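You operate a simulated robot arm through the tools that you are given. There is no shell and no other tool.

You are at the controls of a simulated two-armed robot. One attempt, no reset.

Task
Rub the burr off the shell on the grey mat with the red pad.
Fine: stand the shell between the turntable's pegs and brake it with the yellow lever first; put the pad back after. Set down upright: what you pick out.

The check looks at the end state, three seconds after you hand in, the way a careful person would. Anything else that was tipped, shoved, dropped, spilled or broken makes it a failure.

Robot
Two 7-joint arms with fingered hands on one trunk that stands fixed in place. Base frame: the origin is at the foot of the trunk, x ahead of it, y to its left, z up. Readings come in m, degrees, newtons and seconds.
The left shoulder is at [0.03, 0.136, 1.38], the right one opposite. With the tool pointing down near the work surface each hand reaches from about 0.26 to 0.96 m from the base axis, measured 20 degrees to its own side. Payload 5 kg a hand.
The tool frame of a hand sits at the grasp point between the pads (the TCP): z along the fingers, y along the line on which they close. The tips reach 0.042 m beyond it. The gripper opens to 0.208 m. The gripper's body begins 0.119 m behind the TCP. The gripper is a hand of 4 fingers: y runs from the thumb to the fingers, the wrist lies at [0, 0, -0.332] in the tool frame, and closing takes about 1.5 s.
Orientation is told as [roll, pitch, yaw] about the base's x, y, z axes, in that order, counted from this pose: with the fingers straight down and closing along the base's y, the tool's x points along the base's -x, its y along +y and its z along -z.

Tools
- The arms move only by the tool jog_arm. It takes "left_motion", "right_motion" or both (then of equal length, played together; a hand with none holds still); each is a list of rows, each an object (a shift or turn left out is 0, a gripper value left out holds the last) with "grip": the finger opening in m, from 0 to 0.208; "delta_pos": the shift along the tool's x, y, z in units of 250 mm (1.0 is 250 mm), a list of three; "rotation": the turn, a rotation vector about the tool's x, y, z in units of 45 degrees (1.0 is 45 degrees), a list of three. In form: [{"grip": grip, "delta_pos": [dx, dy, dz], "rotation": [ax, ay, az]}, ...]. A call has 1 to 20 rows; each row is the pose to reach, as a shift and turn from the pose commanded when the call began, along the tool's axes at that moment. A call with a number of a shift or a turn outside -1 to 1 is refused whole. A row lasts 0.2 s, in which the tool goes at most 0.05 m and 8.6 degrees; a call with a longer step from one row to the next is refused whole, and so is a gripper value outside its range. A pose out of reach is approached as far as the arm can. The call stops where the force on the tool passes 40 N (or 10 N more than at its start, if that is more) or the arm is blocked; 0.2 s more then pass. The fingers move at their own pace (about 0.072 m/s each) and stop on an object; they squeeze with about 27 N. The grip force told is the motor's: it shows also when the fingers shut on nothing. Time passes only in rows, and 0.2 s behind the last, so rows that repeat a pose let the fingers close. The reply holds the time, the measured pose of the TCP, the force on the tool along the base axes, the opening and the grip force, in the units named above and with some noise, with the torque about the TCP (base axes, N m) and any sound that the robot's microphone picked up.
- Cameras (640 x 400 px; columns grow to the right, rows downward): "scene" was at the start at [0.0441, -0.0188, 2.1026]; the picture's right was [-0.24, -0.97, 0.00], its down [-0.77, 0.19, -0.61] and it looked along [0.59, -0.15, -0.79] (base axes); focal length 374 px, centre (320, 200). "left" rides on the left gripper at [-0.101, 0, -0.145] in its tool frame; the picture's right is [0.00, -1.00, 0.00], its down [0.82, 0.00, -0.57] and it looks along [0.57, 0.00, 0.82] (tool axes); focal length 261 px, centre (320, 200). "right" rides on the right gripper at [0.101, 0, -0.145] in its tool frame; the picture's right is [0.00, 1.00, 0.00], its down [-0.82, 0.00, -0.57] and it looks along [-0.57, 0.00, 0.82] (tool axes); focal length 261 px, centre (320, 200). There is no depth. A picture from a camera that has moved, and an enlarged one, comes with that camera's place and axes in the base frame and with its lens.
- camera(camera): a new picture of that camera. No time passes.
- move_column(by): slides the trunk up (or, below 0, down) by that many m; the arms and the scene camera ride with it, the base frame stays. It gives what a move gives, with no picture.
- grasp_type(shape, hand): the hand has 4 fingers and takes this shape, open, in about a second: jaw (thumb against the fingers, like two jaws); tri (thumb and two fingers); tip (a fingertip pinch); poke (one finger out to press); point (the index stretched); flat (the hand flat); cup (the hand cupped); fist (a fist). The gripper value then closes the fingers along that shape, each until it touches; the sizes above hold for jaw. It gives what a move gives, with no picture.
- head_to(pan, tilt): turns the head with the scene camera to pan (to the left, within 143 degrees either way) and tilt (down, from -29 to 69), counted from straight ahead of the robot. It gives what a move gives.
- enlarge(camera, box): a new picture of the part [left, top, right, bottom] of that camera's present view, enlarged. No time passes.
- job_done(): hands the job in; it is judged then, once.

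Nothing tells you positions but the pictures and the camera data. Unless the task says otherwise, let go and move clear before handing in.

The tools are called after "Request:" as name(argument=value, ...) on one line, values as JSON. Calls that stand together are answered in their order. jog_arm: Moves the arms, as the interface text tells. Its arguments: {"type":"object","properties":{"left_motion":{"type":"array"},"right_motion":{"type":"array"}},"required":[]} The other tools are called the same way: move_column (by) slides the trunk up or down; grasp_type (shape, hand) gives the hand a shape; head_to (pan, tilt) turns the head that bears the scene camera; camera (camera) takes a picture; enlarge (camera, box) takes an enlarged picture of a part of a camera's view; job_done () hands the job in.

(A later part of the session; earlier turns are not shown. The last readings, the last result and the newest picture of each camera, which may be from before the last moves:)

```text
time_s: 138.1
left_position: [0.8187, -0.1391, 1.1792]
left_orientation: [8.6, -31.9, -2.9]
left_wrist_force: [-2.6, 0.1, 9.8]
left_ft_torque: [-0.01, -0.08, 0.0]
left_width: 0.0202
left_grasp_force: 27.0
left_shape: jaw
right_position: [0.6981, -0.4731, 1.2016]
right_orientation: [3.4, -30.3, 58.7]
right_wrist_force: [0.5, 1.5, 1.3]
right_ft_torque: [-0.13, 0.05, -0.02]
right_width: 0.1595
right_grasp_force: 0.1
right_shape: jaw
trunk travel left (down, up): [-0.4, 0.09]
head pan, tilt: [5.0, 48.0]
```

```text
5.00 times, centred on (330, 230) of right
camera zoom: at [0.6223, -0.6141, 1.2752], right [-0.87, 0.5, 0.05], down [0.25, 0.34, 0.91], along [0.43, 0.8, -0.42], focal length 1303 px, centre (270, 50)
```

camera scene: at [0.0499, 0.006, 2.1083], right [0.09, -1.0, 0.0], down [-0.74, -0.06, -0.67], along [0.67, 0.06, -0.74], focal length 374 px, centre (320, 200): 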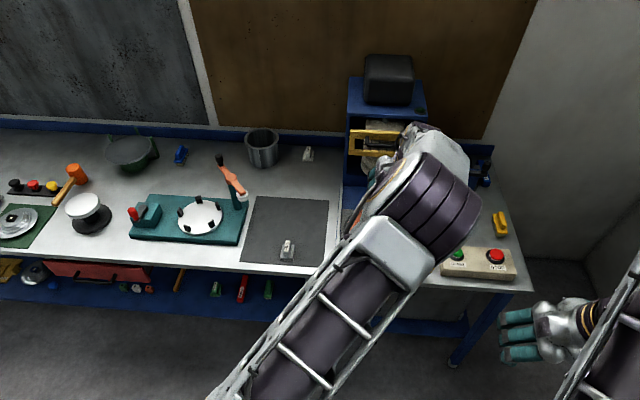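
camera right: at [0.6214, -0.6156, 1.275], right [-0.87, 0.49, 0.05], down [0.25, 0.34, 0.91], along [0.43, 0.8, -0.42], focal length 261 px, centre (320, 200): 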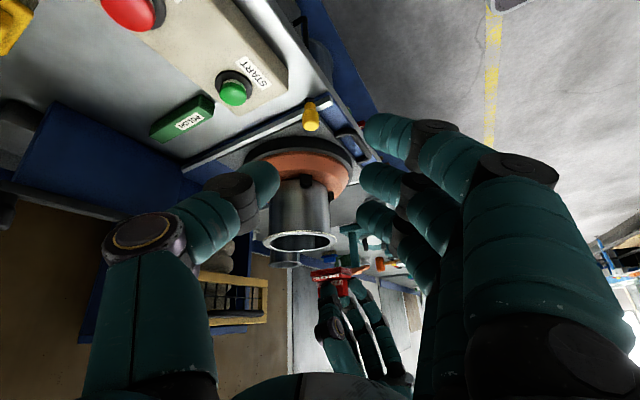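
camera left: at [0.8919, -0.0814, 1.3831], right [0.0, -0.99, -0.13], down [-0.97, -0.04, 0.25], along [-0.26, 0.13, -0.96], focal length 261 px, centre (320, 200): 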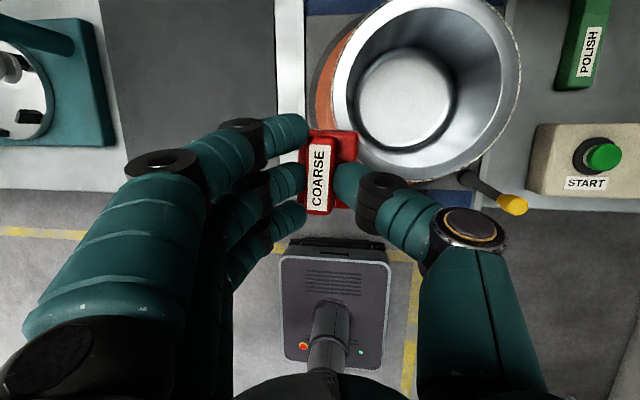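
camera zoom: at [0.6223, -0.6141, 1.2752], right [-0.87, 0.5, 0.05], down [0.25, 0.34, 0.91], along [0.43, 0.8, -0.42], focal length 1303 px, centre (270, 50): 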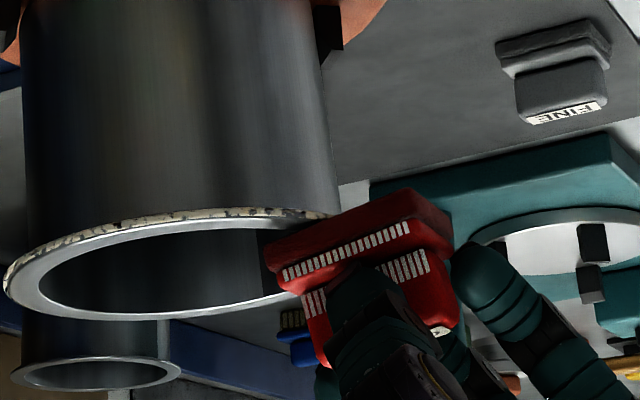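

Lifting away to inspect the rubbed stretch.

Request:
jog_arm(left_motion=[{"delta_pos": [-0.02, 0.005, -0.035]}, {"delta_pos": [-0.06, 0.05, -0.1]}, {"delta_pos": [-0.06, 0.2, -0.1]}, {"delta_pos": [-0.06, 0.36, -0.1]}, {"delta_pos": [-0.06, 0.5, -0.1]}, {"delta_pos": [-0.06, 0.5, -0.1]}])

Request:
enlarge(camera="left", box=[320, 0, 560, 220])

Request:
enlarge(camera="right", box=[265, 200, 355, 260])

Request:
enlarge(camera="right", box=[310, 210, 355, 245])

```text
time_s: 139.5
left_position: [0.8162, -0.0218, 1.2239]
left_orientation: [8.8, -31.7, -3.1]
left_wrist_force: [0.4, 0.2, -0.2]
left_ft_torque: [0.07, 0.05, 0.05]
left_width: 0.02
left_grasp_force: 27.2
left_shape: jaw
right_position: [0.6989, -0.476, 1.1992]
right_orientation: [3.5, -30.3, 58.5]
right_wrist_force: [0.1, -0.3, -0.4]
right_ft_torque: [0.1, 0.02, 0.0]
right_width: 0.1593
right_grasp_force: 0.0
right_shape: jaw
trunk travel left (down, up): [-0.4, 0.09]
head pan, tilt: [5.0, 48.0]
```

```text
1.82 times, centred on (440, 110) of left
camera zoom: at [0.8247, -0.0448, 1.3987], right [0.03, -0.99, -0.13], down [-1.0, -0.04, 0.05], along [-0.05, 0.13, -0.99], focal length 474 px, centre (102, 364)
```

zoom: 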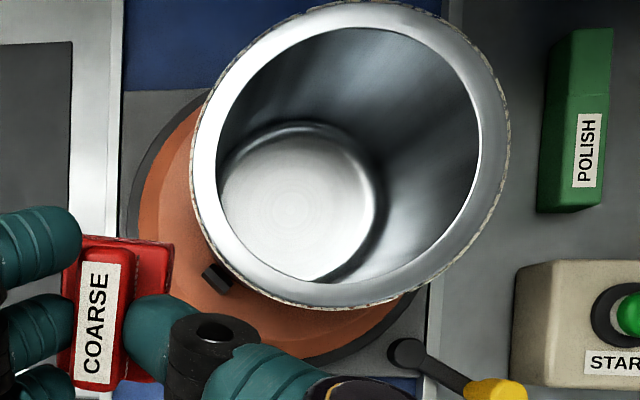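

```text
6.67 times, centred on (310, 230) of right
camera zoom: at [0.6227, -0.6173, 1.2732], right [-0.87, 0.5, 0.06], down [0.25, 0.34, 0.91], along [0.43, 0.8, -0.42], focal length 1738 px, centre (387, 0)
```

zoom: 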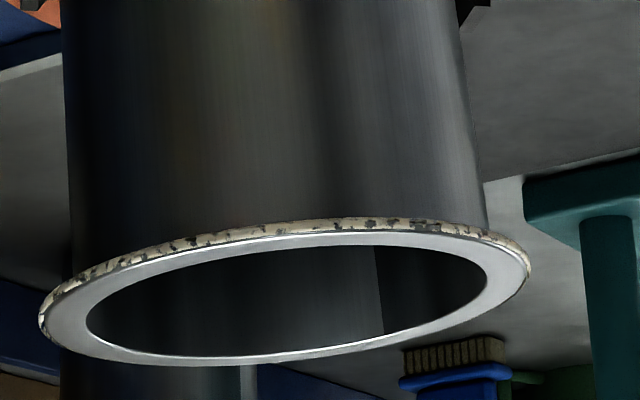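

```text
11.43 times, centred on (332, 228) of right
camera zoom: at [0.6227, -0.6173, 1.2732], right [-0.87, 0.5, 0.06], down [0.25, 0.34, 0.91], along [0.43, 0.8, -0.42], focal length 2979 px, centre (177, -114)
```

zoom: 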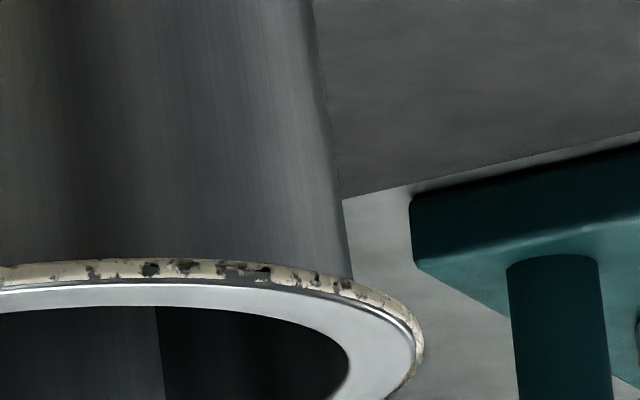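

Request:
enlarge(camera="left", box=[370, 110, 470, 180])

Request:
enlarge(camera="left", box=[440, 60, 540, 180])

```text
5.71 times, centred on (420, 145) of left
camera zoom: at [0.8247, -0.0448, 1.3987], right [0.03, -0.99, -0.13], down [-1.0, -0.04, 0.05], along [-0.05, 0.13, -0.99], focal length 1489 px, centre (-251, 514)
```

zoom: 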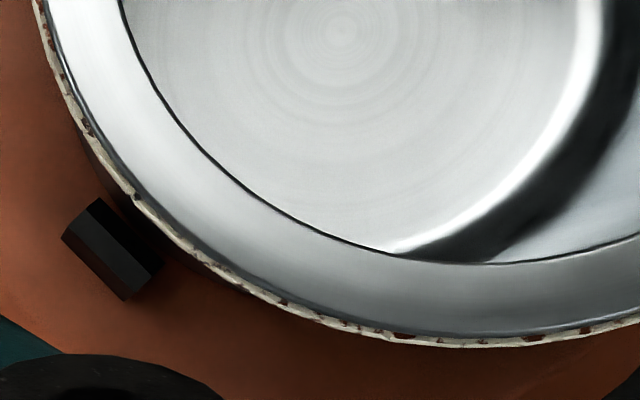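

```text
3.33 times, centred on (490, 120) of left
camera zoom: at [0.8247, -0.0448, 1.3987], right [0.03, -0.99, -0.13], down [-1.0, -0.04, 0.05], along [-0.05, 0.13, -0.99], focal length 869 px, centre (-247, 467)
```

zoom: 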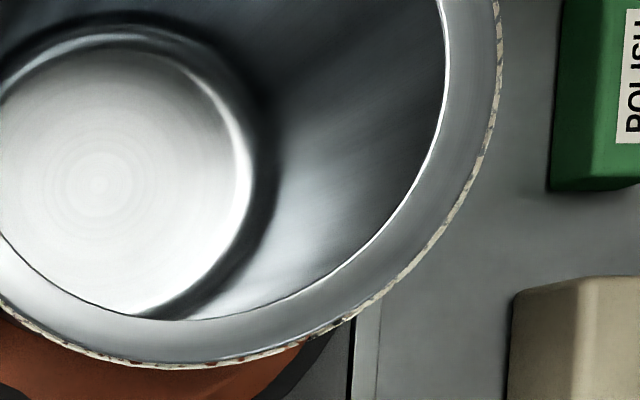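

The burr band is on the flange's outer side, about 1–5 mm below the top face, so a near-flat pad doesn't reach it. I'll pitch the pad to about 45° so the sole presses on the outer side at the near rim, and test again.

Request:
jog_arm(left_motion=[{"delta_pos": [0.06, -0.02, 0.0], "rotation": [-0.0065, -0.1454, -0.0182]}, {"delta_pos": [0.12, -0.06, 0.0], "rotation": [-0.013, -0.2908, -0.0364]}, {"delta_pos": [0.18, -0.16, 0.0], "rotation": [-0.0196, -0.4361, -0.0545]}, {"delta_pos": [0.2534, -0.29, 0.01], "rotation": [-0.0261, -0.5815, -0.0727]}, {"delta_pos": [0.2534, -0.42, 0.02], "rotation": [-0.0326, -0.7269, -0.0909]}, {"delta_pos": [0.2534, -0.4961, 0.0311], "rotation": [-0.0326, -0.7269, -0.0909]}, {"delta_pos": [0.2534, -0.4961, 0.0311], "rotation": [-0.0326, -0.7269, -0.0909]}])

Request:
enlarge(camera="right", box=[280, 180, 400, 280])

Request:
camera(camera="left")

```text
time_s: 141.1
left_position: [0.7687, -0.1399, 1.1683]
left_orientation: [12.6, -64.7, -6.0]
left_wrist_force: [-0.5, -0.2, -0.8]
left_ft_torque: [0.02, 0.03, -0.04]
left_width: 0.0198
left_grasp_force: 27.3
left_shape: jaw
right_position: [0.6989, -0.4743, 1.2004]
right_orientation: [3.4, -30.3, 58.6]
right_wrist_force: [0.7, 0.3, -0.6]
right_ft_torque: [0.01, 0.01, -0.02]
right_width: 0.1595
right_grasp_force: 0.1
right_shape: jaw
trunk travel left (down, up): [-0.4, 0.09]
head pan, tilt: [5.0, 48.0]
```

```text
4.00 times, centred on (340, 230) of right
camera zoom: at [0.6224, -0.616, 1.274], right [-0.87, 0.5, 0.05], down [0.25, 0.34, 0.91], along [0.43, 0.8, -0.42], focal length 1043 px, centre (240, 80)
```

zoom: 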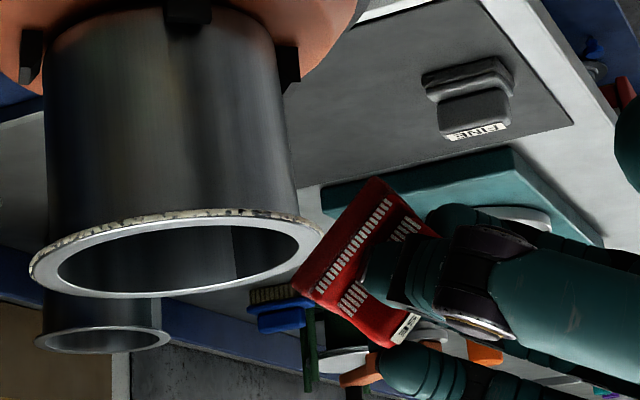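

```text
taken
camera left: at [0.681, -0.1628, 1.3198], right [0.1, -0.99, -0.09], down [-0.86, -0.04, -0.5], along [0.5, 0.13, -0.86], focal length 261 px, centre (320, 200)
```

left: 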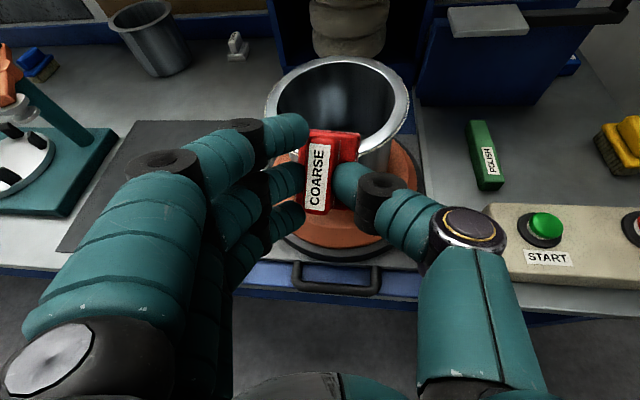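

Request:
jog_arm(left_motion=[{"delta_pos": [0.0068, -0.0027, 0.0186]}, {"delta_pos": [0.0136, -0.0053, 0.0372]}, {"delta_pos": [0.0163, -0.0064, 0.0447]}, {"delta_pos": [0.0163, -0.0064, 0.0447]}])

Request:
enlarge(camera="right", box=[280, 180, 400, 280])

```text
time_s: 142.1
left_position: [0.7788, -0.1403, 1.1596]
left_orientation: [12.7, -64.6, -6.0]
left_wrist_force: [-0.3, 0.3, -0.9]
left_ft_torque: [-0.04, 0.0, -0.01]
left_width: 0.0201
left_grasp_force: 26.9
left_shape: jaw
right_position: [0.6985, -0.4745, 1.1994]
right_orientation: [3.6, -30.3, 58.7]
right_wrist_force: [-0.6, -0.8, 0.3]
right_ft_torque: [-0.02, 0.02, 0.0]
right_width: 0.1595
right_grasp_force: 0.1
right_shape: jaw
trunk travel left (down, up): [-0.4, 0.09]
head pan, tilt: [5.0, 48.0]
```

```text
4.00 times, centred on (340, 230) of right
camera zoom: at [0.6226, -0.616, 1.2739], right [-0.87, 0.5, 0.05], down [0.25, 0.34, 0.91], along [0.43, 0.8, -0.42], focal length 1043 px, centre (240, 80)
```

zoom: 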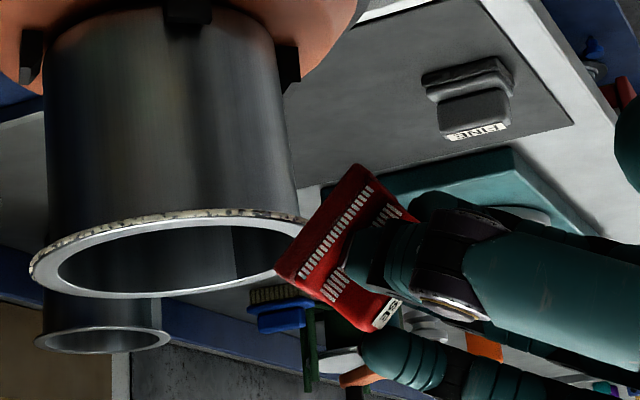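

Request:
jog_arm(left_motion=[{"delta_pos": [0.0027, -0.0011, 0.0074]}, {"delta_pos": [0.0054, -0.0021, 0.0149]}, {"delta_pos": [0.0054, -0.0021, 0.0149]}])

```text
time_s: 142.9
left_position: [0.7821, -0.1388, 1.1559]
left_orientation: [12.6, -64.6, -6.1]
left_wrist_force: [-0.1, -0.2, -1.8]
left_ft_torque: [0.0, 0.07, 0.01]
left_width: 0.02
left_grasp_force: 27.1
left_shape: jaw
right_position: [0.6981, -0.475, 1.2]
right_orientation: [3.5, -30.3, 58.7]
right_wrist_force: [-0.1, -0.2, -0.5]
right_ft_torque: [0.01, -0.02, -0.01]
right_width: 0.1595
right_grasp_force: 0.0
right_shape: jaw
trunk travel left (down, up): [-0.4, 0.09]
head pan, tilt: [5.0, 48.0]
```

Request:
jog_arm(left_motion=[{"delta_pos": [0.002, -0.0008, 0.0056]}, {"delta_pos": [0.0041, -0.0016, 0.0112]}, {"delta_pos": [0.0041, -0.0016, 0.0112]}])

Request:
enlarge(camera="right", box=[280, 180, 400, 280])

```text
time_s: 143.7
left_position: [0.7827, -0.1392, 1.1544]
left_orientation: [12.5, -64.6, -6.2]
left_wrist_force: [-0.7, -0.6, -0.8]
left_ft_torque: [0.02, 0.03, 0.0]
left_width: 0.0198
left_grasp_force: 26.8
left_shape: jaw
right_position: [0.6988, -0.4746, 1.2009]
right_orientation: [3.4, -30.3, 58.6]
right_wrist_force: [-0.5, -0.3, 0.4]
right_ft_torque: [0.02, 0.01, 0.0]
right_width: 0.1596
right_grasp_force: 0.0
right_shape: jaw
trunk travel left (down, up): [-0.4, 0.09]
head pan, tilt: [5.0, 48.0]
```

```text
4.00 times, centred on (340, 230) of right
camera zoom: at [0.6225, -0.6161, 1.2739], right [-0.87, 0.5, 0.05], down [0.25, 0.34, 0.91], along [0.43, 0.8, -0.42], focal length 1043 px, centre (240, 80)
```

zoom: 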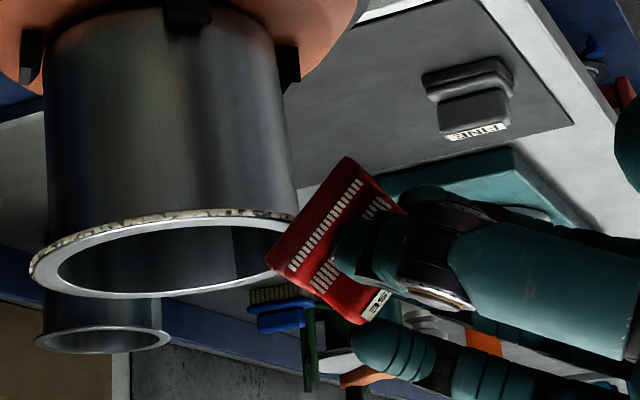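

Request:
jog_arm(left_motion=[{"delta_pos": [0.0027, -0.0011, 0.0074]}, {"delta_pos": [0.0041, -0.0016, 0.0112]}, {"delta_pos": [0.0054, -0.0021, 0.0149]}, {"delta_pos": [0.0054, -0.0021, 0.0149]}])

```text
time_s: 144.7
left_position: [0.7863, -0.1392, 1.1512]
left_orientation: [12.7, -64.7, -6.1]
left_wrist_force: [-0.7, 0.4, -1.2]
left_ft_torque: [0.0, 0.04, -0.01]
left_width: 0.0197
left_grasp_force: 26.7
left_shape: jaw
right_position: [0.6988, -0.4747, 1.2001]
right_orientation: [3.6, -30.4, 58.7]
right_wrist_force: [-0.2, -1.3, -0.2]
right_ft_torque: [-0.01, 0.03, -0.03]
right_width: 0.1594
right_grasp_force: 0.0
right_shape: jaw
trunk travel left (down, up): [-0.4, 0.09]
head pan, tilt: [5.0, 48.0]
```

Request:
jog_arm(left_motion=[{"delta_pos": [0.0027, -0.0011, 0.0074]}, {"delta_pos": [0.0041, -0.0016, 0.0112]}, {"delta_pos": [0.0054, -0.0021, 0.0149]}, {"delta_pos": [0.0054, -0.0021, 0.0149]}])

Request:
enlarge(camera="right", box=[280, 180, 400, 280])

Request:
enlarge(camera="left", box=[240, 40, 420, 220])

```text
time_s: 145.7
left_position: [0.7879, -0.1396, 1.1489]
left_orientation: [12.6, -64.7, -6.0]
left_wrist_force: [-4.5, 1.0, 7.6]
left_ft_torque: [0.0, -0.41, -0.06]
left_width: 0.02
left_grasp_force: 26.7
left_shape: jaw
right_position: [0.6988, -0.474, 1.2003]
right_orientation: [3.5, -30.3, 58.7]
right_wrist_force: [-0.6, -0.6, -0.3]
right_ft_torque: [0.03, 0.03, -0.01]
right_width: 0.1592
right_grasp_force: 0.1
right_shape: jaw
trunk travel left (down, up): [-0.4, 0.09]
head pan, tilt: [5.0, 48.0]
```

```text
4.00 times, centred on (340, 230) of right
camera zoom: at [0.6218, -0.6159, 1.2744], right [-0.87, 0.5, 0.05], down [0.25, 0.34, 0.91], along [0.43, 0.8, -0.42], focal length 1043 px, centre (240, 80)
```

zoom: 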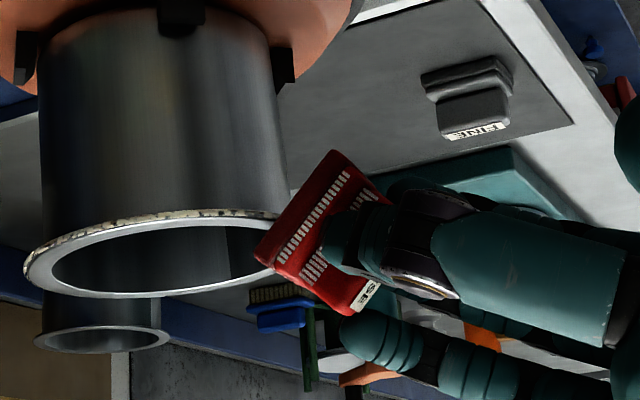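

```text
2.22 times, centred on (330, 130) of left
camera zoom: at [0.7, -0.1624, 1.3012], right [0.1, -0.99, -0.09], down [-0.86, -0.04, -0.5], along [0.5, 0.12, -0.86], focal length 579 px, centre (298, 356)
```

zoom: 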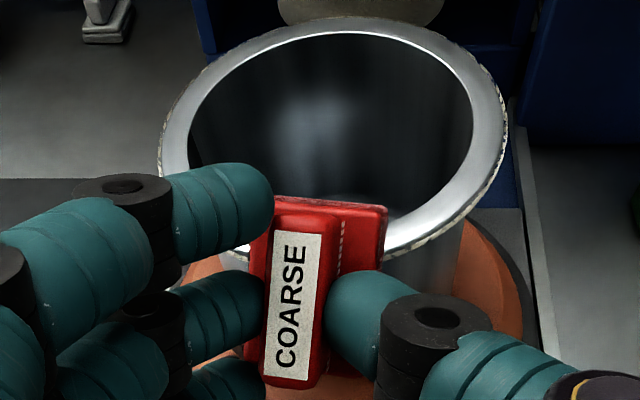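

Contact at ~9 N normal on the outer side. Rubbing with tangential strokes.

Request:
jog_arm(left_motion=[{"delta_pos": [-0.0135, -0.1137, 0.0039]}, {"delta_pos": [0, 0, 0]}, {"delta_pos": [-0.0035, 0.1099, 0.0321]}, {"delta_pos": [0, 0, 0]}, {"delta_pos": [-0.0135, -0.1137, 0.0039]}, {"delta_pos": [0, 0, 0]}, {"delta_pos": [-0.0035, 0.1099, 0.0321]}, {"delta_pos": [0, 0, 0]}, {"delta_pos": [-0.0135, -0.1137, 0.0039]}, {"delta_pos": [0, 0, 0]}, {"delta_pos": [-0.0035, 0.1099, 0.0321]}, {"delta_pos": [0, 0, 0]}, {"delta_pos": [-0.0135, -0.1137, 0.0039]}, {"delta_pos": [0, 0, 0]}, {"delta_pos": [-0.0035, 0.1099, 0.0321]}, {"delta_pos": [0, 0, 0]}])

Request:
enlarge(camera="right", box=[280, 180, 400, 280])

Request:
enlarge(camera="left", box=[240, 40, 420, 220])

```text
time_s: 149.1
left_position: [0.7881, -0.1406, 1.1485]
left_orientation: [12.9, -64.7, -6.1]
left_wrist_force: [0.0, -0.1, -0.2]
left_ft_torque: [0.08, 0.01, 0.14]
left_width: 0.0196
left_grasp_force: 26.7
left_shape: jaw
right_position: [0.698, -0.4778, 1.1994]
right_orientation: [3.5, -30.3, 58.6]
right_wrist_force: [1.0, -1.9, 0.1]
right_ft_torque: [0.2, -0.04, 0.05]
right_width: 0.1595
right_grasp_force: 0.1
right_shape: jaw
trunk travel left (down, up): [-0.4, 0.09]
head pan, tilt: [5.0, 48.0]
```

```text
4.00 times, centred on (340, 230) of right
camera zoom: at [0.622, -0.6188, 1.2728], right [-0.87, 0.5, 0.06], down [0.25, 0.34, 0.91], along [0.43, 0.8, -0.42], focal length 1043 px, centre (240, 80)
```

zoom: 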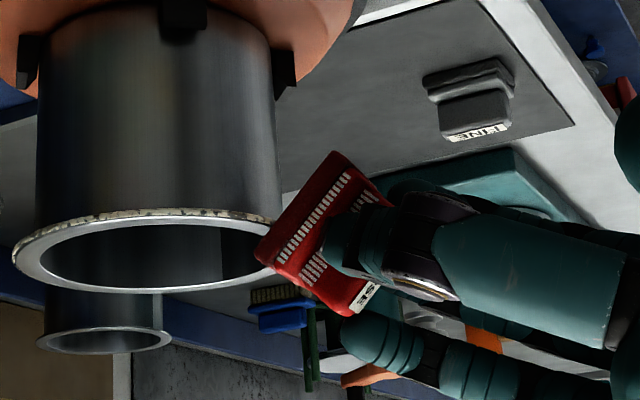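

```text
2.22 times, centred on (330, 130) of left
camera zoom: at [0.7009, -0.164, 1.3006], right [0.1, -0.99, -0.09], down [-0.86, -0.04, -0.5], along [0.5, 0.13, -0.86], focal length 579 px, centre (298, 356)
```

zoom: 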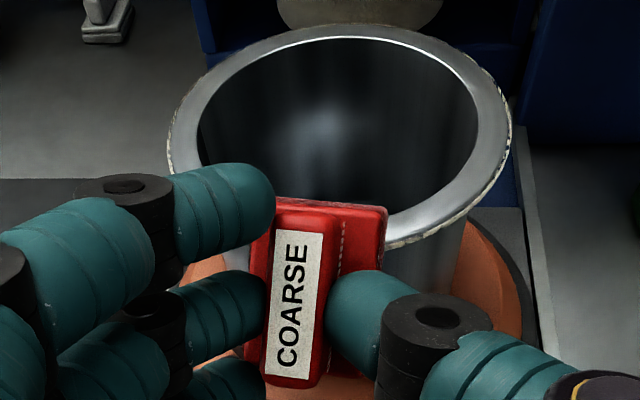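

Request:
jog_arm(left_motion=[{"delta_pos": [-0.02, 0.0, -0.06]}, {"delta_pos": [-0.03, 0.12, -0.1]}, {"delta_pos": [-0.03, 0.3, -0.1]}, {"delta_pos": [-0.03, 0.46, -0.1]}, {"delta_pos": [-0.03, 0.46, -0.1]}])

Request:
camera(camera="left")

Request:
enlarge(camera="left", box=[310, 40, 470, 160])

Request:
enlarge(camera="right", box=[270, 200, 360, 260])

```text
time_s: 150.3
left_position: [0.7596, -0.0301, 1.1765]
left_orientation: [12.8, -64.6, -6.1]
left_wrist_force: [0.3, -0.9, -0.9]
left_ft_torque: [-0.03, 0.04, 0.06]
left_width: 0.0198
left_grasp_force: 26.7
left_shape: jaw
right_position: [0.6996, -0.4754, 1.1989]
right_orientation: [3.6, -30.4, 58.7]
right_wrist_force: [0.9, -1.3, 0.4]
right_ft_torque: [0.04, 0.02, 0.02]
right_width: 0.1597
right_grasp_force: 0.1
right_shape: jaw
trunk travel left (down, up): [-0.4, 0.09]
head pan, tilt: [5.0, 48.0]
```

```text
taken
camera left: at [0.6718, -0.0524, 1.3278], right [0.1, -0.99, -0.09], down [-0.86, -0.04, -0.5], along [0.49, 0.13, -0.86], focal length 261 px, centre (320, 200)
```

left: 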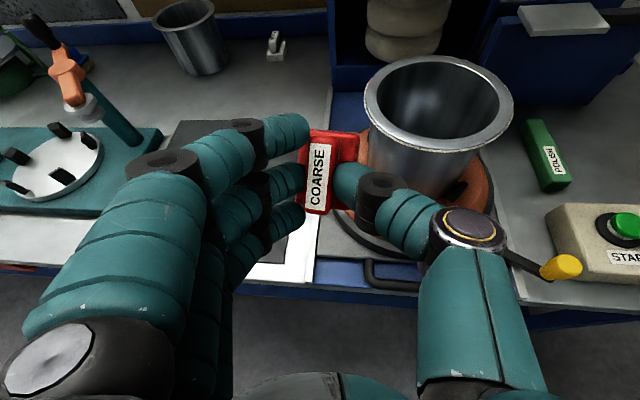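

```text
3.33 times, centred on (390, 100) of left
camera zoom: at [0.6718, -0.0524, 1.3278], right [0.1, -0.99, -0.09], down [-0.86, -0.04, -0.5], along [0.49, 0.13, -0.86], focal length 869 px, centre (87, 533)
```

zoom: 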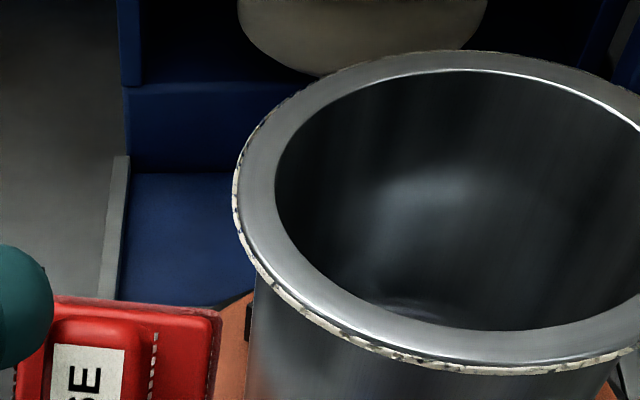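

```text
6.67 times, centred on (315, 230) of right
camera zoom: at [0.6227, -0.6169, 1.2734], right [-0.87, 0.5, 0.06], down [0.25, 0.34, 0.91], along [0.43, 0.8, -0.42], focal length 1738 px, centre (353, 0)
```

zoom: 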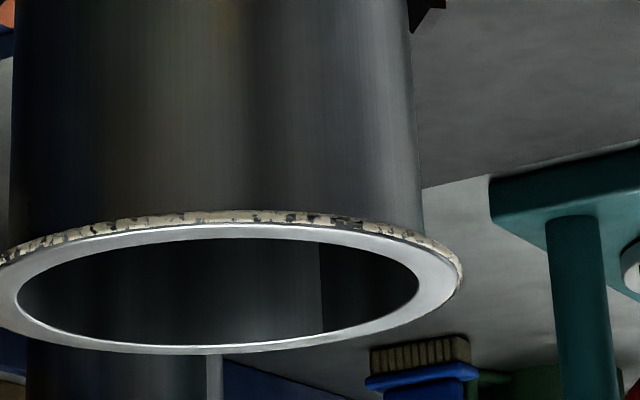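

Request:
enlarge(camera="left", box=[355, 95, 435, 155])

Request:
enlarge(camera="left", box=[430, 95, 520, 160])

```text
6.67 times, centred on (395, 125) of left
camera zoom: at [0.6718, -0.0524, 1.3278], right [0.1, -0.99, -0.09], down [-0.86, -0.04, -0.5], along [0.49, 0.13, -0.86], focal length 1738 px, centre (-180, 700)
```

zoom: 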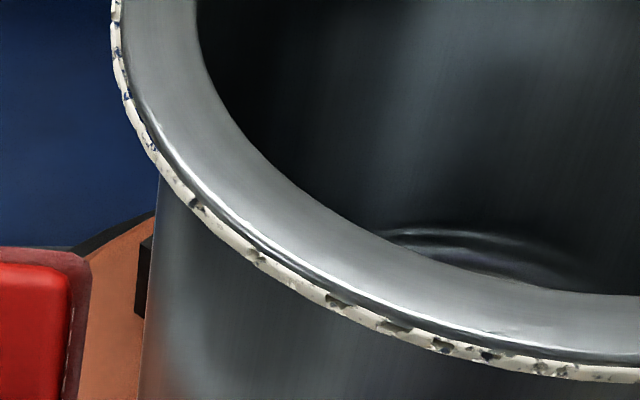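

```text
6.15 times, centred on (475, 128) of left
camera zoom: at [0.6718, -0.0524, 1.3278], right [0.1, -0.99, -0.09], down [-0.86, -0.04, -0.5], along [0.49, 0.13, -0.86], focal length 1604 px, centre (-634, 646)
```

zoom: 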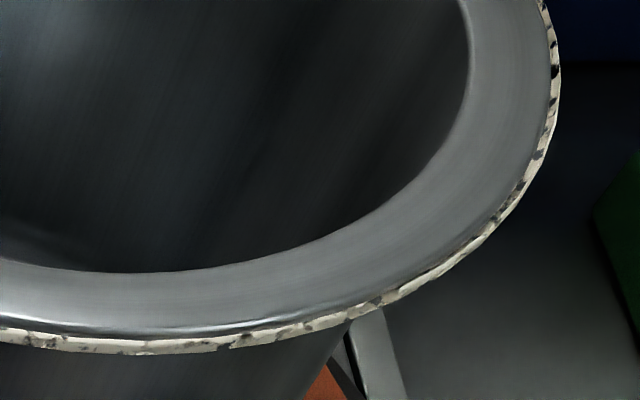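

Still no visible wear, and the tray slid away under the push, so contact was brief. I'll test at the left side of the rim instead, where the rails take the push: rolling the pad so its sole faces right-and-down. First I bring the pad back to level.

Request:
jog_arm(left_motion=[{"delta_pos": [-0.02, 0.1, -0.05], "rotation": [0.0074, 0.165, 0.0208]}, {"delta_pos": [-0.04, 0.2, -0.1], "rotation": [0.0148, 0.33, 0.0416]}, {"delta_pos": [-0.04, 0.3, -0.1], "rotation": [0.0222, 0.4956, 0.0625]}, {"delta_pos": [-0.04, 0.4, -0.1], "rotation": [0.0295, 0.661, 0.0833]}, {"delta_pos": [-0.04, 0.4, -0.1], "rotation": [0.0369, 0.826, 0.1041]}, {"delta_pos": [-0.04, 0.4, -0.1], "rotation": [0.0443, 0.9912, 0.1249]}])

Request:
camera(camera="left")

```text
time_s: 151.7
left_position: [0.7322, 0.0688, 1.2039]
left_orientation: [8.1, -19.7, -2.5]
left_wrist_force: [0.3, 0.7, -1.6]
left_ft_torque: [-0.13, 0.01, -0.05]
left_width: 0.0199
left_grasp_force: 27.1
left_shape: jaw
right_position: [0.7008, -0.4719, 1.2003]
right_orientation: [3.5, -30.2, 58.6]
right_wrist_force: [0.7, 0.9, -0.3]
right_ft_torque: [-0.2, 0.07, 0.03]
right_width: 0.1593
right_grasp_force: 0.0
right_shape: jaw
trunk travel left (down, up): [-0.4, 0.09]
head pan, tilt: [5.0, 48.0]
```

```text
taken
camera left: at [0.7779, 0.0465, 1.3733], right [0.01, -0.99, -0.13], down [-0.97, -0.04, 0.26], along [-0.26, 0.12, -0.96], focal length 261 px, centre (320, 200)
```

left: 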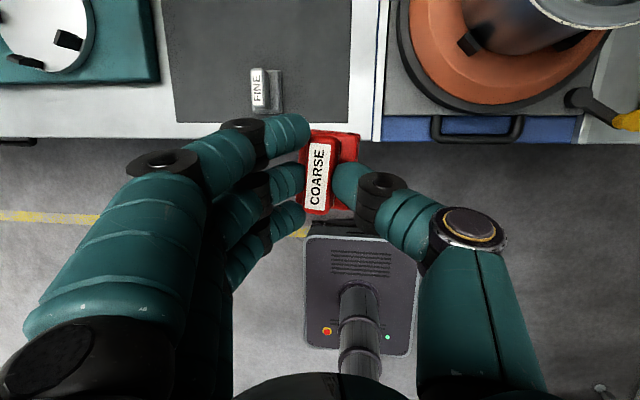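

Request:
jog_arm(left_motion=[{"delta_pos": [-0.074, 0.004, -0.05], "rotation": [0.157, 0, -0.057]}, {"delta_pos": [-0.148, 0.009, -0.05], "rotation": [0.313, 0.0004, -0.114]}, {"delta_pos": [-0.222, 0.013, -0.05], "rotation": [0.47, 0.0006, -0.172]}, {"delta_pos": [-0.296, 0.017, -0.05], "rotation": [0.626, 0.0009, -0.229]}, {"delta_pos": [-0.37, 0.022, -0.05], "rotation": [0.783, 0.001, -0.286]}, {"delta_pos": [-0.4438, 0.026, -0.0489], "rotation": [0.9393, 0.0013, -0.3432]}, {"delta_pos": [-0.4438, 0.026, -0.0489], "rotation": [0.9393, 0.0013, -0.3432]}])

Request:
camera(camera="left")

Request:
camera(camera="right")

```text
time_s: 153.3
left_position: [0.8313, 0.0663, 1.2561]
left_orientation: [-39.1, -15.6, 12.5]
left_wrist_force: [-0.4, -1.2, 0.3]
left_ft_torque: [0.09, 0.02, 0.04]
left_width: 0.0195
left_grasp_force: 26.9
left_shape: jaw
right_position: [0.6999, -0.4759, 1.1998]
right_orientation: [3.5, -30.2, 58.6]
right_wrist_force: [-1.1, -1.3, -0.3]
right_ft_torque: [0.08, -0.07, -0.01]
right_width: 0.1593
right_grasp_force: 0.1
right_shape: jaw
trunk travel left (down, up): [-0.4, 0.09]
head pan, tilt: [5.0, 48.0]
```

```text
taken
camera left: at [0.8757, 0.1691, 1.3913], right [0.01, -0.79, 0.61], down [-0.97, 0.15, 0.21], along [-0.26, -0.59, -0.77], focal length 261 px, centre (320, 200)
```

left: 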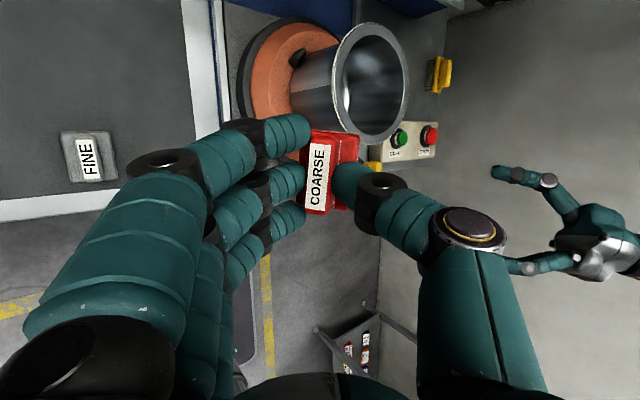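

```text
taken
camera right: at [0.6224, -0.6166, 1.2738], right [-0.87, 0.5, 0.06], down [0.25, 0.34, 0.91], along [0.43, 0.8, -0.42], focal length 261 px, centre (320, 200)
```

right: 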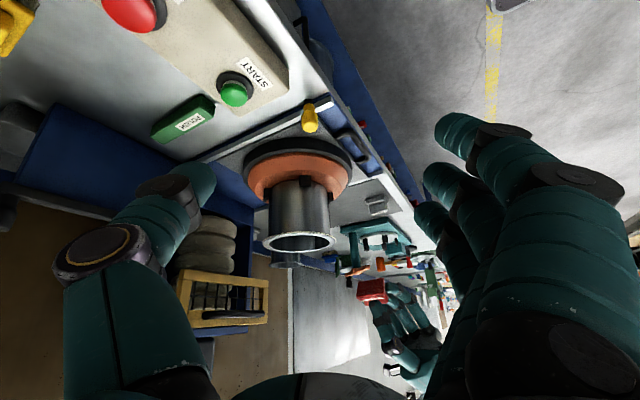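

Request:
enlarge(camera="right", box=[240, 140, 380, 300])

Request:
enlarge(camera="left", box=[280, 10, 420, 150])

```text
2.50 times, centred on (310, 220) of right
camera zoom: at [0.6224, -0.6166, 1.2738], right [-0.87, 0.5, 0.06], down [0.25, 0.34, 0.91], along [0.43, 0.8, -0.42], focal length 652 px, centre (345, 150)
```

zoom: 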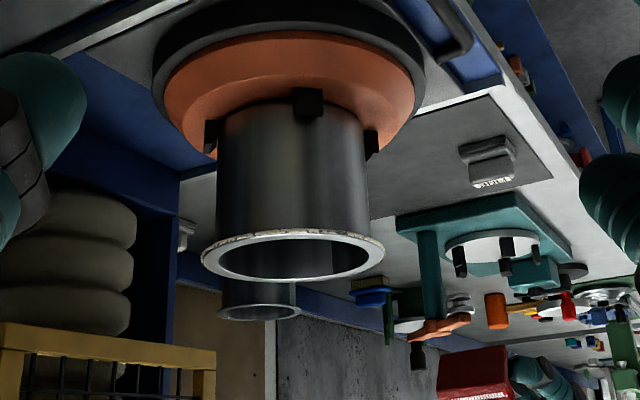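

```text
2.86 times, centred on (350, 80) of left
camera zoom: at [0.8757, 0.1691, 1.3913], right [0.01, -0.79, 0.61], down [-0.97, 0.15, 0.21], along [-0.26, -0.59, -0.77], focal length 745 px, centre (234, 543)
```

zoom: 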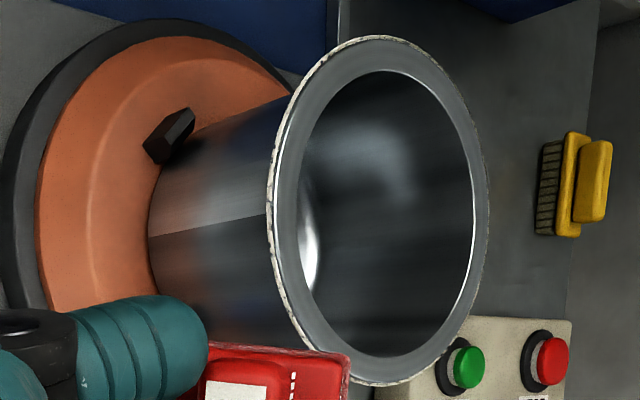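

The shell centre is now about (0.936, -0.143). Moving the rolled pad to just off the left side of the rim.

Request:
jog_arm(left_motion=[{"delta_pos": [-0.177, 0, 0.065]}, {"delta_pos": [-0.3539, 0, 0.1293]}, {"delta_pos": [-0.3, 0.003, 0.258]}, {"delta_pos": [-0.25, 0.006, 0.387]}, {"delta_pos": [-0.2127, 0.0088, 0.5156]}, {"delta_pos": [-0.2127, 0.0088, 0.5156]}])

Request:
camera(camera="left")

Request:
enlarge(camera="right", box=[260, 170, 400, 290])

```text
time_s: 154.7
left_position: [0.9252, 0.0081, 1.1716]
left_orientation: [-39.0, -15.7, 12.6]
left_wrist_force: [0.3, -0.4, -0.8]
left_ft_torque: [0.01, 0.0, 0.01]
left_width: 0.0194
left_grasp_force: 27.1
left_shape: jaw
right_position: [0.698, -0.4738, 1.2001]
right_orientation: [3.5, -30.3, 58.7]
right_wrist_force: [0.0, 0.1, 0.9]
right_ft_torque: [-0.04, -0.04, 0.01]
right_width: 0.1596
right_grasp_force: 0.1
right_shape: jaw
trunk travel left (down, up): [-0.4, 0.09]
head pan, tilt: [5.0, 48.0]
```

```text
taken
camera left: at [0.9699, 0.1109, 1.3074], right [0.01, -0.79, 0.61], down [-0.97, 0.15, 0.21], along [-0.26, -0.59, -0.77], focal length 261 px, centre (320, 200)
```

left: 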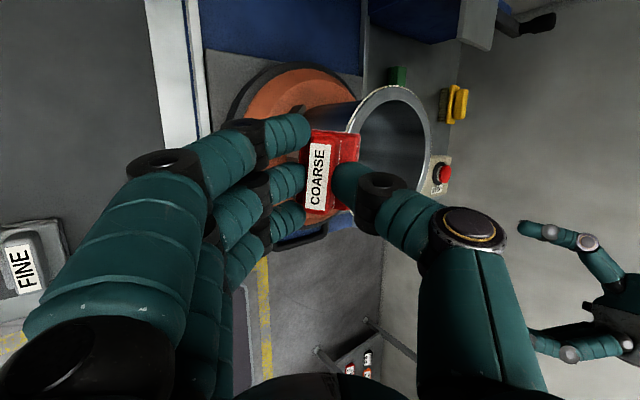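

```text
3.33 times, centred on (330, 230) of right
camera zoom: at [0.622, -0.6151, 1.2748], right [-0.87, 0.5, 0.05], down [0.25, 0.34, 0.91], along [0.43, 0.8, -0.42], focal length 869 px, centre (287, 100)
```

zoom: 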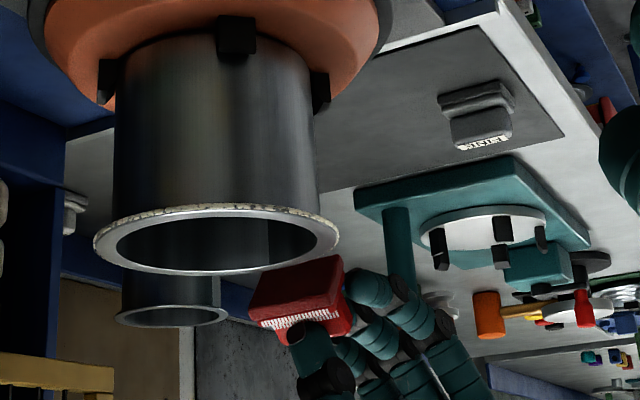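

Request:
jog_arm(left_motion=[{"delta_pos": [0.0095, -0.0037, 0.026]}, {"delta_pos": [0.0191, -0.0074, 0.0521]}, {"delta_pos": [0.0218, -0.0085, 0.0596]}, {"delta_pos": [0.0218, -0.0085, 0.0596]}])

Request:
jog_arm(left_motion=[{"delta_pos": [0.002, -0.0008, 0.0056]}, {"delta_pos": [0.0041, -0.0016, 0.0112]}, {"delta_pos": [0.0041, -0.0016, 0.0112]}])

Request:
enlarge(camera="right", box=[260, 170, 400, 290])

```text
time_s: 155.7
left_position: [0.9268, -0.0048, 1.1603]
left_orientation: [-39.1, -15.6, 12.5]
left_wrist_force: [0.3, 0.7, -0.7]
left_ft_torque: [0.02, -0.02, -0.03]
left_width: 0.0194
left_grasp_force: 27.3
left_shape: jaw
right_position: [0.6988, -0.4743, 1.2001]
right_orientation: [3.6, -30.3, 58.7]
right_wrist_force: [-0.2, -0.2, -0.7]
right_ft_torque: [-0.02, 0.02, 0.0]
right_width: 0.1595
right_grasp_force: 0.0
right_shape: jaw
trunk travel left (down, up): [-0.4, 0.09]
head pan, tilt: [5.0, 48.0]
```

```text
time_s: 156.5
left_position: [0.9258, -0.0058, 1.1583]
left_orientation: [-39.2, -15.7, 12.6]
left_wrist_force: [-0.2, 0.9, 0.1]
left_ft_torque: [0.03, 0.0, 0.0]
left_width: 0.0193
left_grasp_force: 26.9
left_shape: jaw
right_position: [0.6988, -0.4747, 1.1989]
right_orientation: [3.5, -30.3, 58.7]
right_wrist_force: [0.3, -0.2, -0.7]
right_ft_torque: [-0.01, 0.03, -0.01]
right_width: 0.1597
right_grasp_force: 0.0
right_shape: jaw
trunk travel left (down, up): [-0.4, 0.09]
head pan, tilt: [5.0, 48.0]
```

```text
3.33 times, centred on (330, 230) of right
camera zoom: at [0.6227, -0.6157, 1.274], right [-0.87, 0.5, 0.05], down [0.25, 0.34, 0.91], along [0.43, 0.8, -0.42], focal length 869 px, centre (287, 100)
```

zoom: 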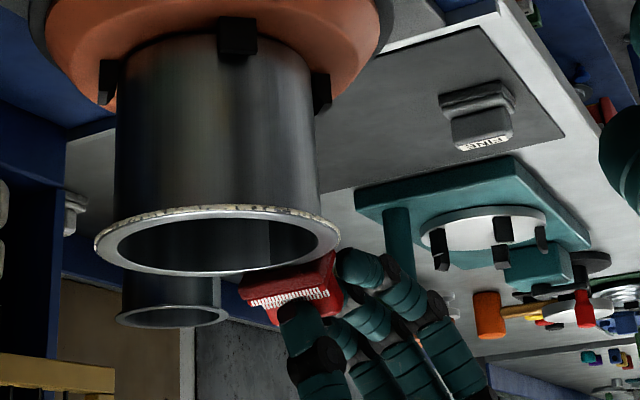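

Close. Continuing in small steps to contact.

Request:
jog_arm(left_motion=[{"delta_pos": [0.0027, -0.0011, 0.0074]}, {"delta_pos": [0.0054, -0.0021, 0.0149]}, {"delta_pos": [0.0054, -0.0021, 0.0149]}])

Request:
jog_arm(left_motion=[{"delta_pos": [0.0027, -0.0011, 0.0074]}, {"delta_pos": [0.0041, -0.0016, 0.0112]}, {"delta_pos": [0.0041, -0.0016, 0.0112]}])

```text
time_s: 157.3
left_position: [0.9254, -0.0077, 1.1562]
left_orientation: [-39.1, -15.7, 12.7]
left_wrist_force: [0.7, 9.8, 6.5]
left_ft_torque: [0.02, -0.12, 0.21]
left_width: 0.0198
left_grasp_force: 27.0
left_shape: jaw
right_position: [0.6989, -0.4732, 1.2004]
right_orientation: [3.4, -30.3, 58.7]
right_wrist_force: [0.3, -0.6, -0.6]
right_ft_torque: [0.02, 0.01, -0.01]
right_width: 0.1595
right_grasp_force: 0.0
right_shape: jaw
trunk travel left (down, up): [-0.4, 0.09]
head pan, tilt: [5.0, 48.0]
```

```text
time_s: 158.1
left_position: [0.9261, -0.0088, 1.1558]
left_orientation: [-39.2, -15.7, 12.8]
left_wrist_force: [1.3, 22.0, 16.9]
left_ft_torque: [-0.17, -0.13, 0.34]
left_width: 0.021
left_grasp_force: 27.1
left_shape: jaw
right_position: [0.6979, -0.472, 1.2007]
right_orientation: [3.4, -30.2, 58.8]
right_wrist_force: [-0.5, 0.0, 0.4]
right_ft_torque: [0.01, 0.03, -0.01]
right_width: 0.1594
right_grasp_force: 0.0
right_shape: jaw
trunk travel left (down, up): [-0.4, 0.09]
head pan, tilt: [5.0, 48.0]
```

Solid contact on the outer side (≈28 N); easing off slightly and making back-and-forth strokes along the rim.

Request:
jog_arm(left_motion=[{"delta_pos": [-0.0011, 0.0004, -0.003]}, {"delta_pos": [-0.1028, -0.0156, 0.0471]}, {"delta_pos": [-0.0011, 0.0004, -0.003]}, {"delta_pos": [0.109, -0.0154, -0.0303]}, {"delta_pos": [-0.0011, 0.0004, -0.003]}, {"delta_pos": [-0.1028, -0.0156, 0.0471]}, {"delta_pos": [-0.0011, 0.0004, -0.003]}, {"delta_pos": [0.109, -0.0154, -0.0303]}, {"delta_pos": [-0.0011, 0.0004, -0.003]}, {"delta_pos": [-0.1028, -0.0156, 0.0471]}, {"delta_pos": [-0.0011, 0.0004, -0.003]}, {"delta_pos": [0.109, -0.0154, -0.0303]}, {"delta_pos": [-0.0011, 0.0004, -0.003]}])

Request:
enlarge(camera="right", box=[260, 170, 400, 290])

```text
time_s: 160.9
left_position: [0.9273, -0.0107, 1.1519]
left_orientation: [-39.0, -15.5, 12.6]
left_wrist_force: [1.0, -0.1, -2.4]
left_ft_torque: [0.04, 0.06, -0.1]
left_width: 0.0181
left_grasp_force: 27.0
left_shape: jaw
right_position: [0.7012, -0.4748, 1.1991]
right_orientation: [3.5, -30.3, 58.7]
right_wrist_force: [2.1, -0.4, 0.0]
right_ft_torque: [0.02, 0.1, 0.07]
right_width: 0.1596
right_grasp_force: 0.0
right_shape: jaw
trunk travel left (down, up): [-0.4, 0.09]
head pan, tilt: [5.0, 48.0]
```

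```text
3.33 times, centred on (330, 230) of right
camera zoom: at [0.6253, -0.6158, 1.2724], right [-0.87, 0.5, 0.06], down [0.25, 0.34, 0.91], along [0.43, 0.8, -0.42], focal length 869 px, centre (287, 100)
```

zoom: 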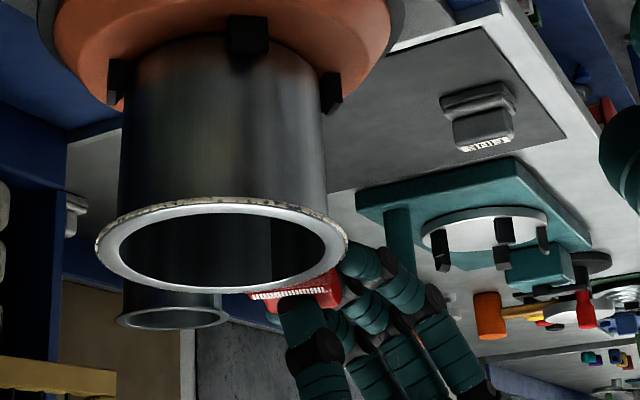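

The sideways push is tipping the light shell against its pegs — I must not push laterally. Backing the pad off now and checking that the shell settles upright.

Request:
jog_arm(left_motion=[{"delta_pos": [-0.01, 0.02, -0.02]}, {"delta_pos": [-0.02, 0.05, -0.05]}, {"delta_pos": [-0.04, 0.12, -0.12]}, {"delta_pos": [-0.06, 0.2, -0.2]}, {"delta_pos": [-0.06, 0.2, -0.2]}])

Request:
enlarge(camera="right", box=[240, 140, 380, 300])

Request:
camera(camera="left")

```text
time_s: 162.1
left_position: [0.9228, 0.0582, 1.166]
left_orientation: [-39.0, -15.7, 12.6]
left_wrist_force: [0.8, -0.5, -0.4]
left_ft_torque: [0.05, 0.03, -0.02]
left_width: 0.0182
left_grasp_force: 27.0
left_shape: jaw
right_position: [0.6989, -0.4762, 1.1994]
right_orientation: [3.5, -30.3, 58.7]
right_wrist_force: [0.5, -1.2, -0.4]
right_ft_torque: [0.07, -0.05, -0.01]
right_width: 0.1594
right_grasp_force: 0.0
right_shape: jaw
trunk travel left (down, up): [-0.4, 0.09]
head pan, tilt: [5.0, 48.0]
```

```text
2.50 times, centred on (310, 220) of right
camera zoom: at [0.6227, -0.6167, 1.2735], right [-0.87, 0.5, 0.06], down [0.25, 0.34, 0.91], along [0.43, 0.8, -0.42], focal length 652 px, centre (345, 150)
```

zoom: 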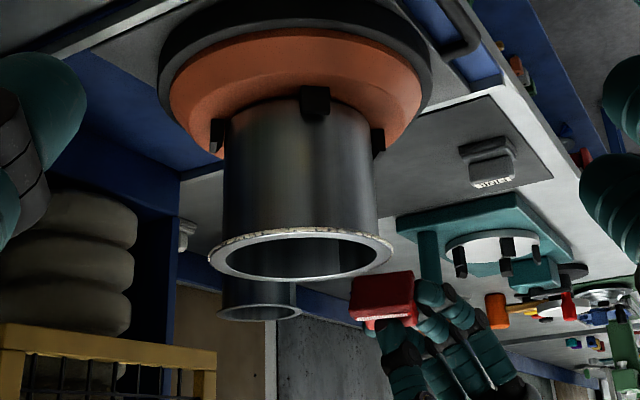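

```text
taken
camera left: at [0.9676, 0.1619, 1.301], right [0.01, -0.79, 0.61], down [-0.97, 0.15, 0.21], along [-0.26, -0.59, -0.77], focal length 261 px, centre (320, 200)
```

left: 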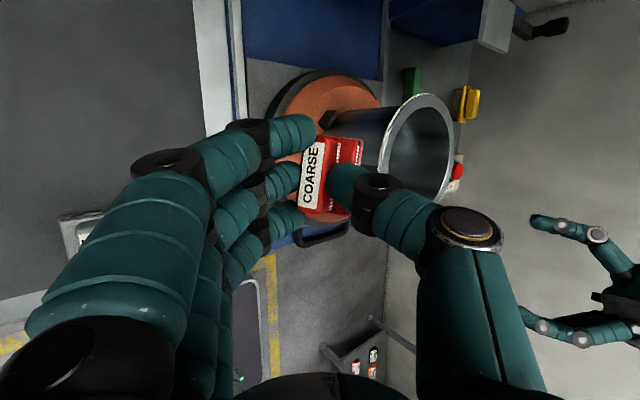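

The shell is upright again. Checking the rubbed left side for any wear.

Request:
enlarge(camera="left", box=[360, 80, 460, 220])

Request:
enlarge(camera="left", box=[365, 120, 415, 190])

Request:
enlarge(camera="left", box=[370, 85, 420, 135])

```text
2.86 times, centred on (410, 150) of left
camera zoom: at [0.9676, 0.1619, 1.301], right [0.01, -0.79, 0.61], down [-0.97, 0.15, 0.21], along [-0.26, -0.59, -0.77], focal length 745 px, centre (63, 343)
```

zoom: 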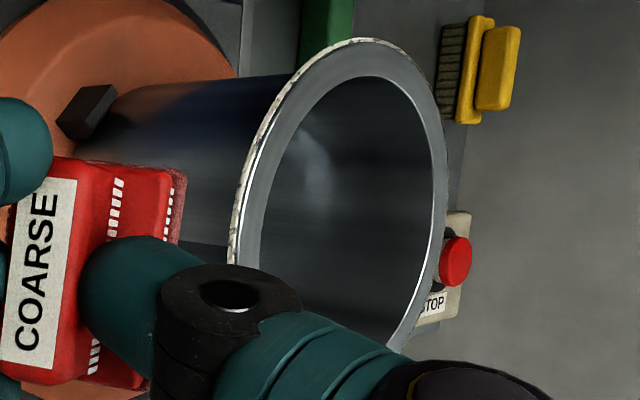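

```text
5.71 times, centred on (390, 155) of left
camera zoom: at [0.9676, 0.1619, 1.301], right [0.01, -0.79, 0.61], down [-0.97, 0.15, 0.21], along [-0.26, -0.59, -0.77], focal length 1489 px, centre (-80, 457)
```

zoom: 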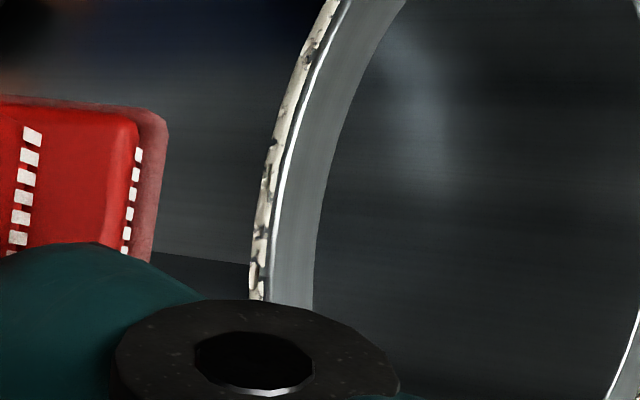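

```text
8.00 times, centred on (395, 110) of left
camera zoom: at [0.9676, 0.1619, 1.301], right [0.01, -0.79, 0.61], down [-0.97, 0.15, 0.21], along [-0.26, -0.59, -0.77], focal length 2085 px, centre (-280, 920)
```

zoom: 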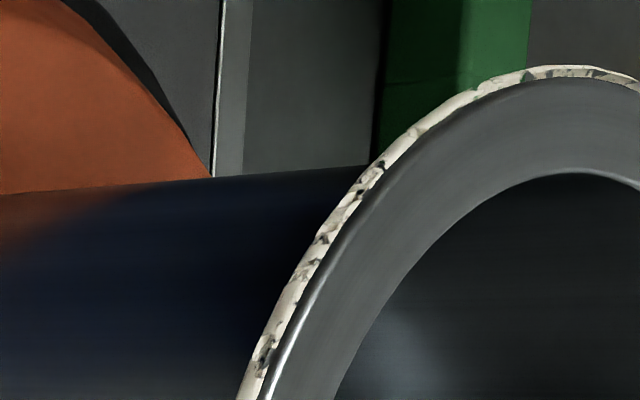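

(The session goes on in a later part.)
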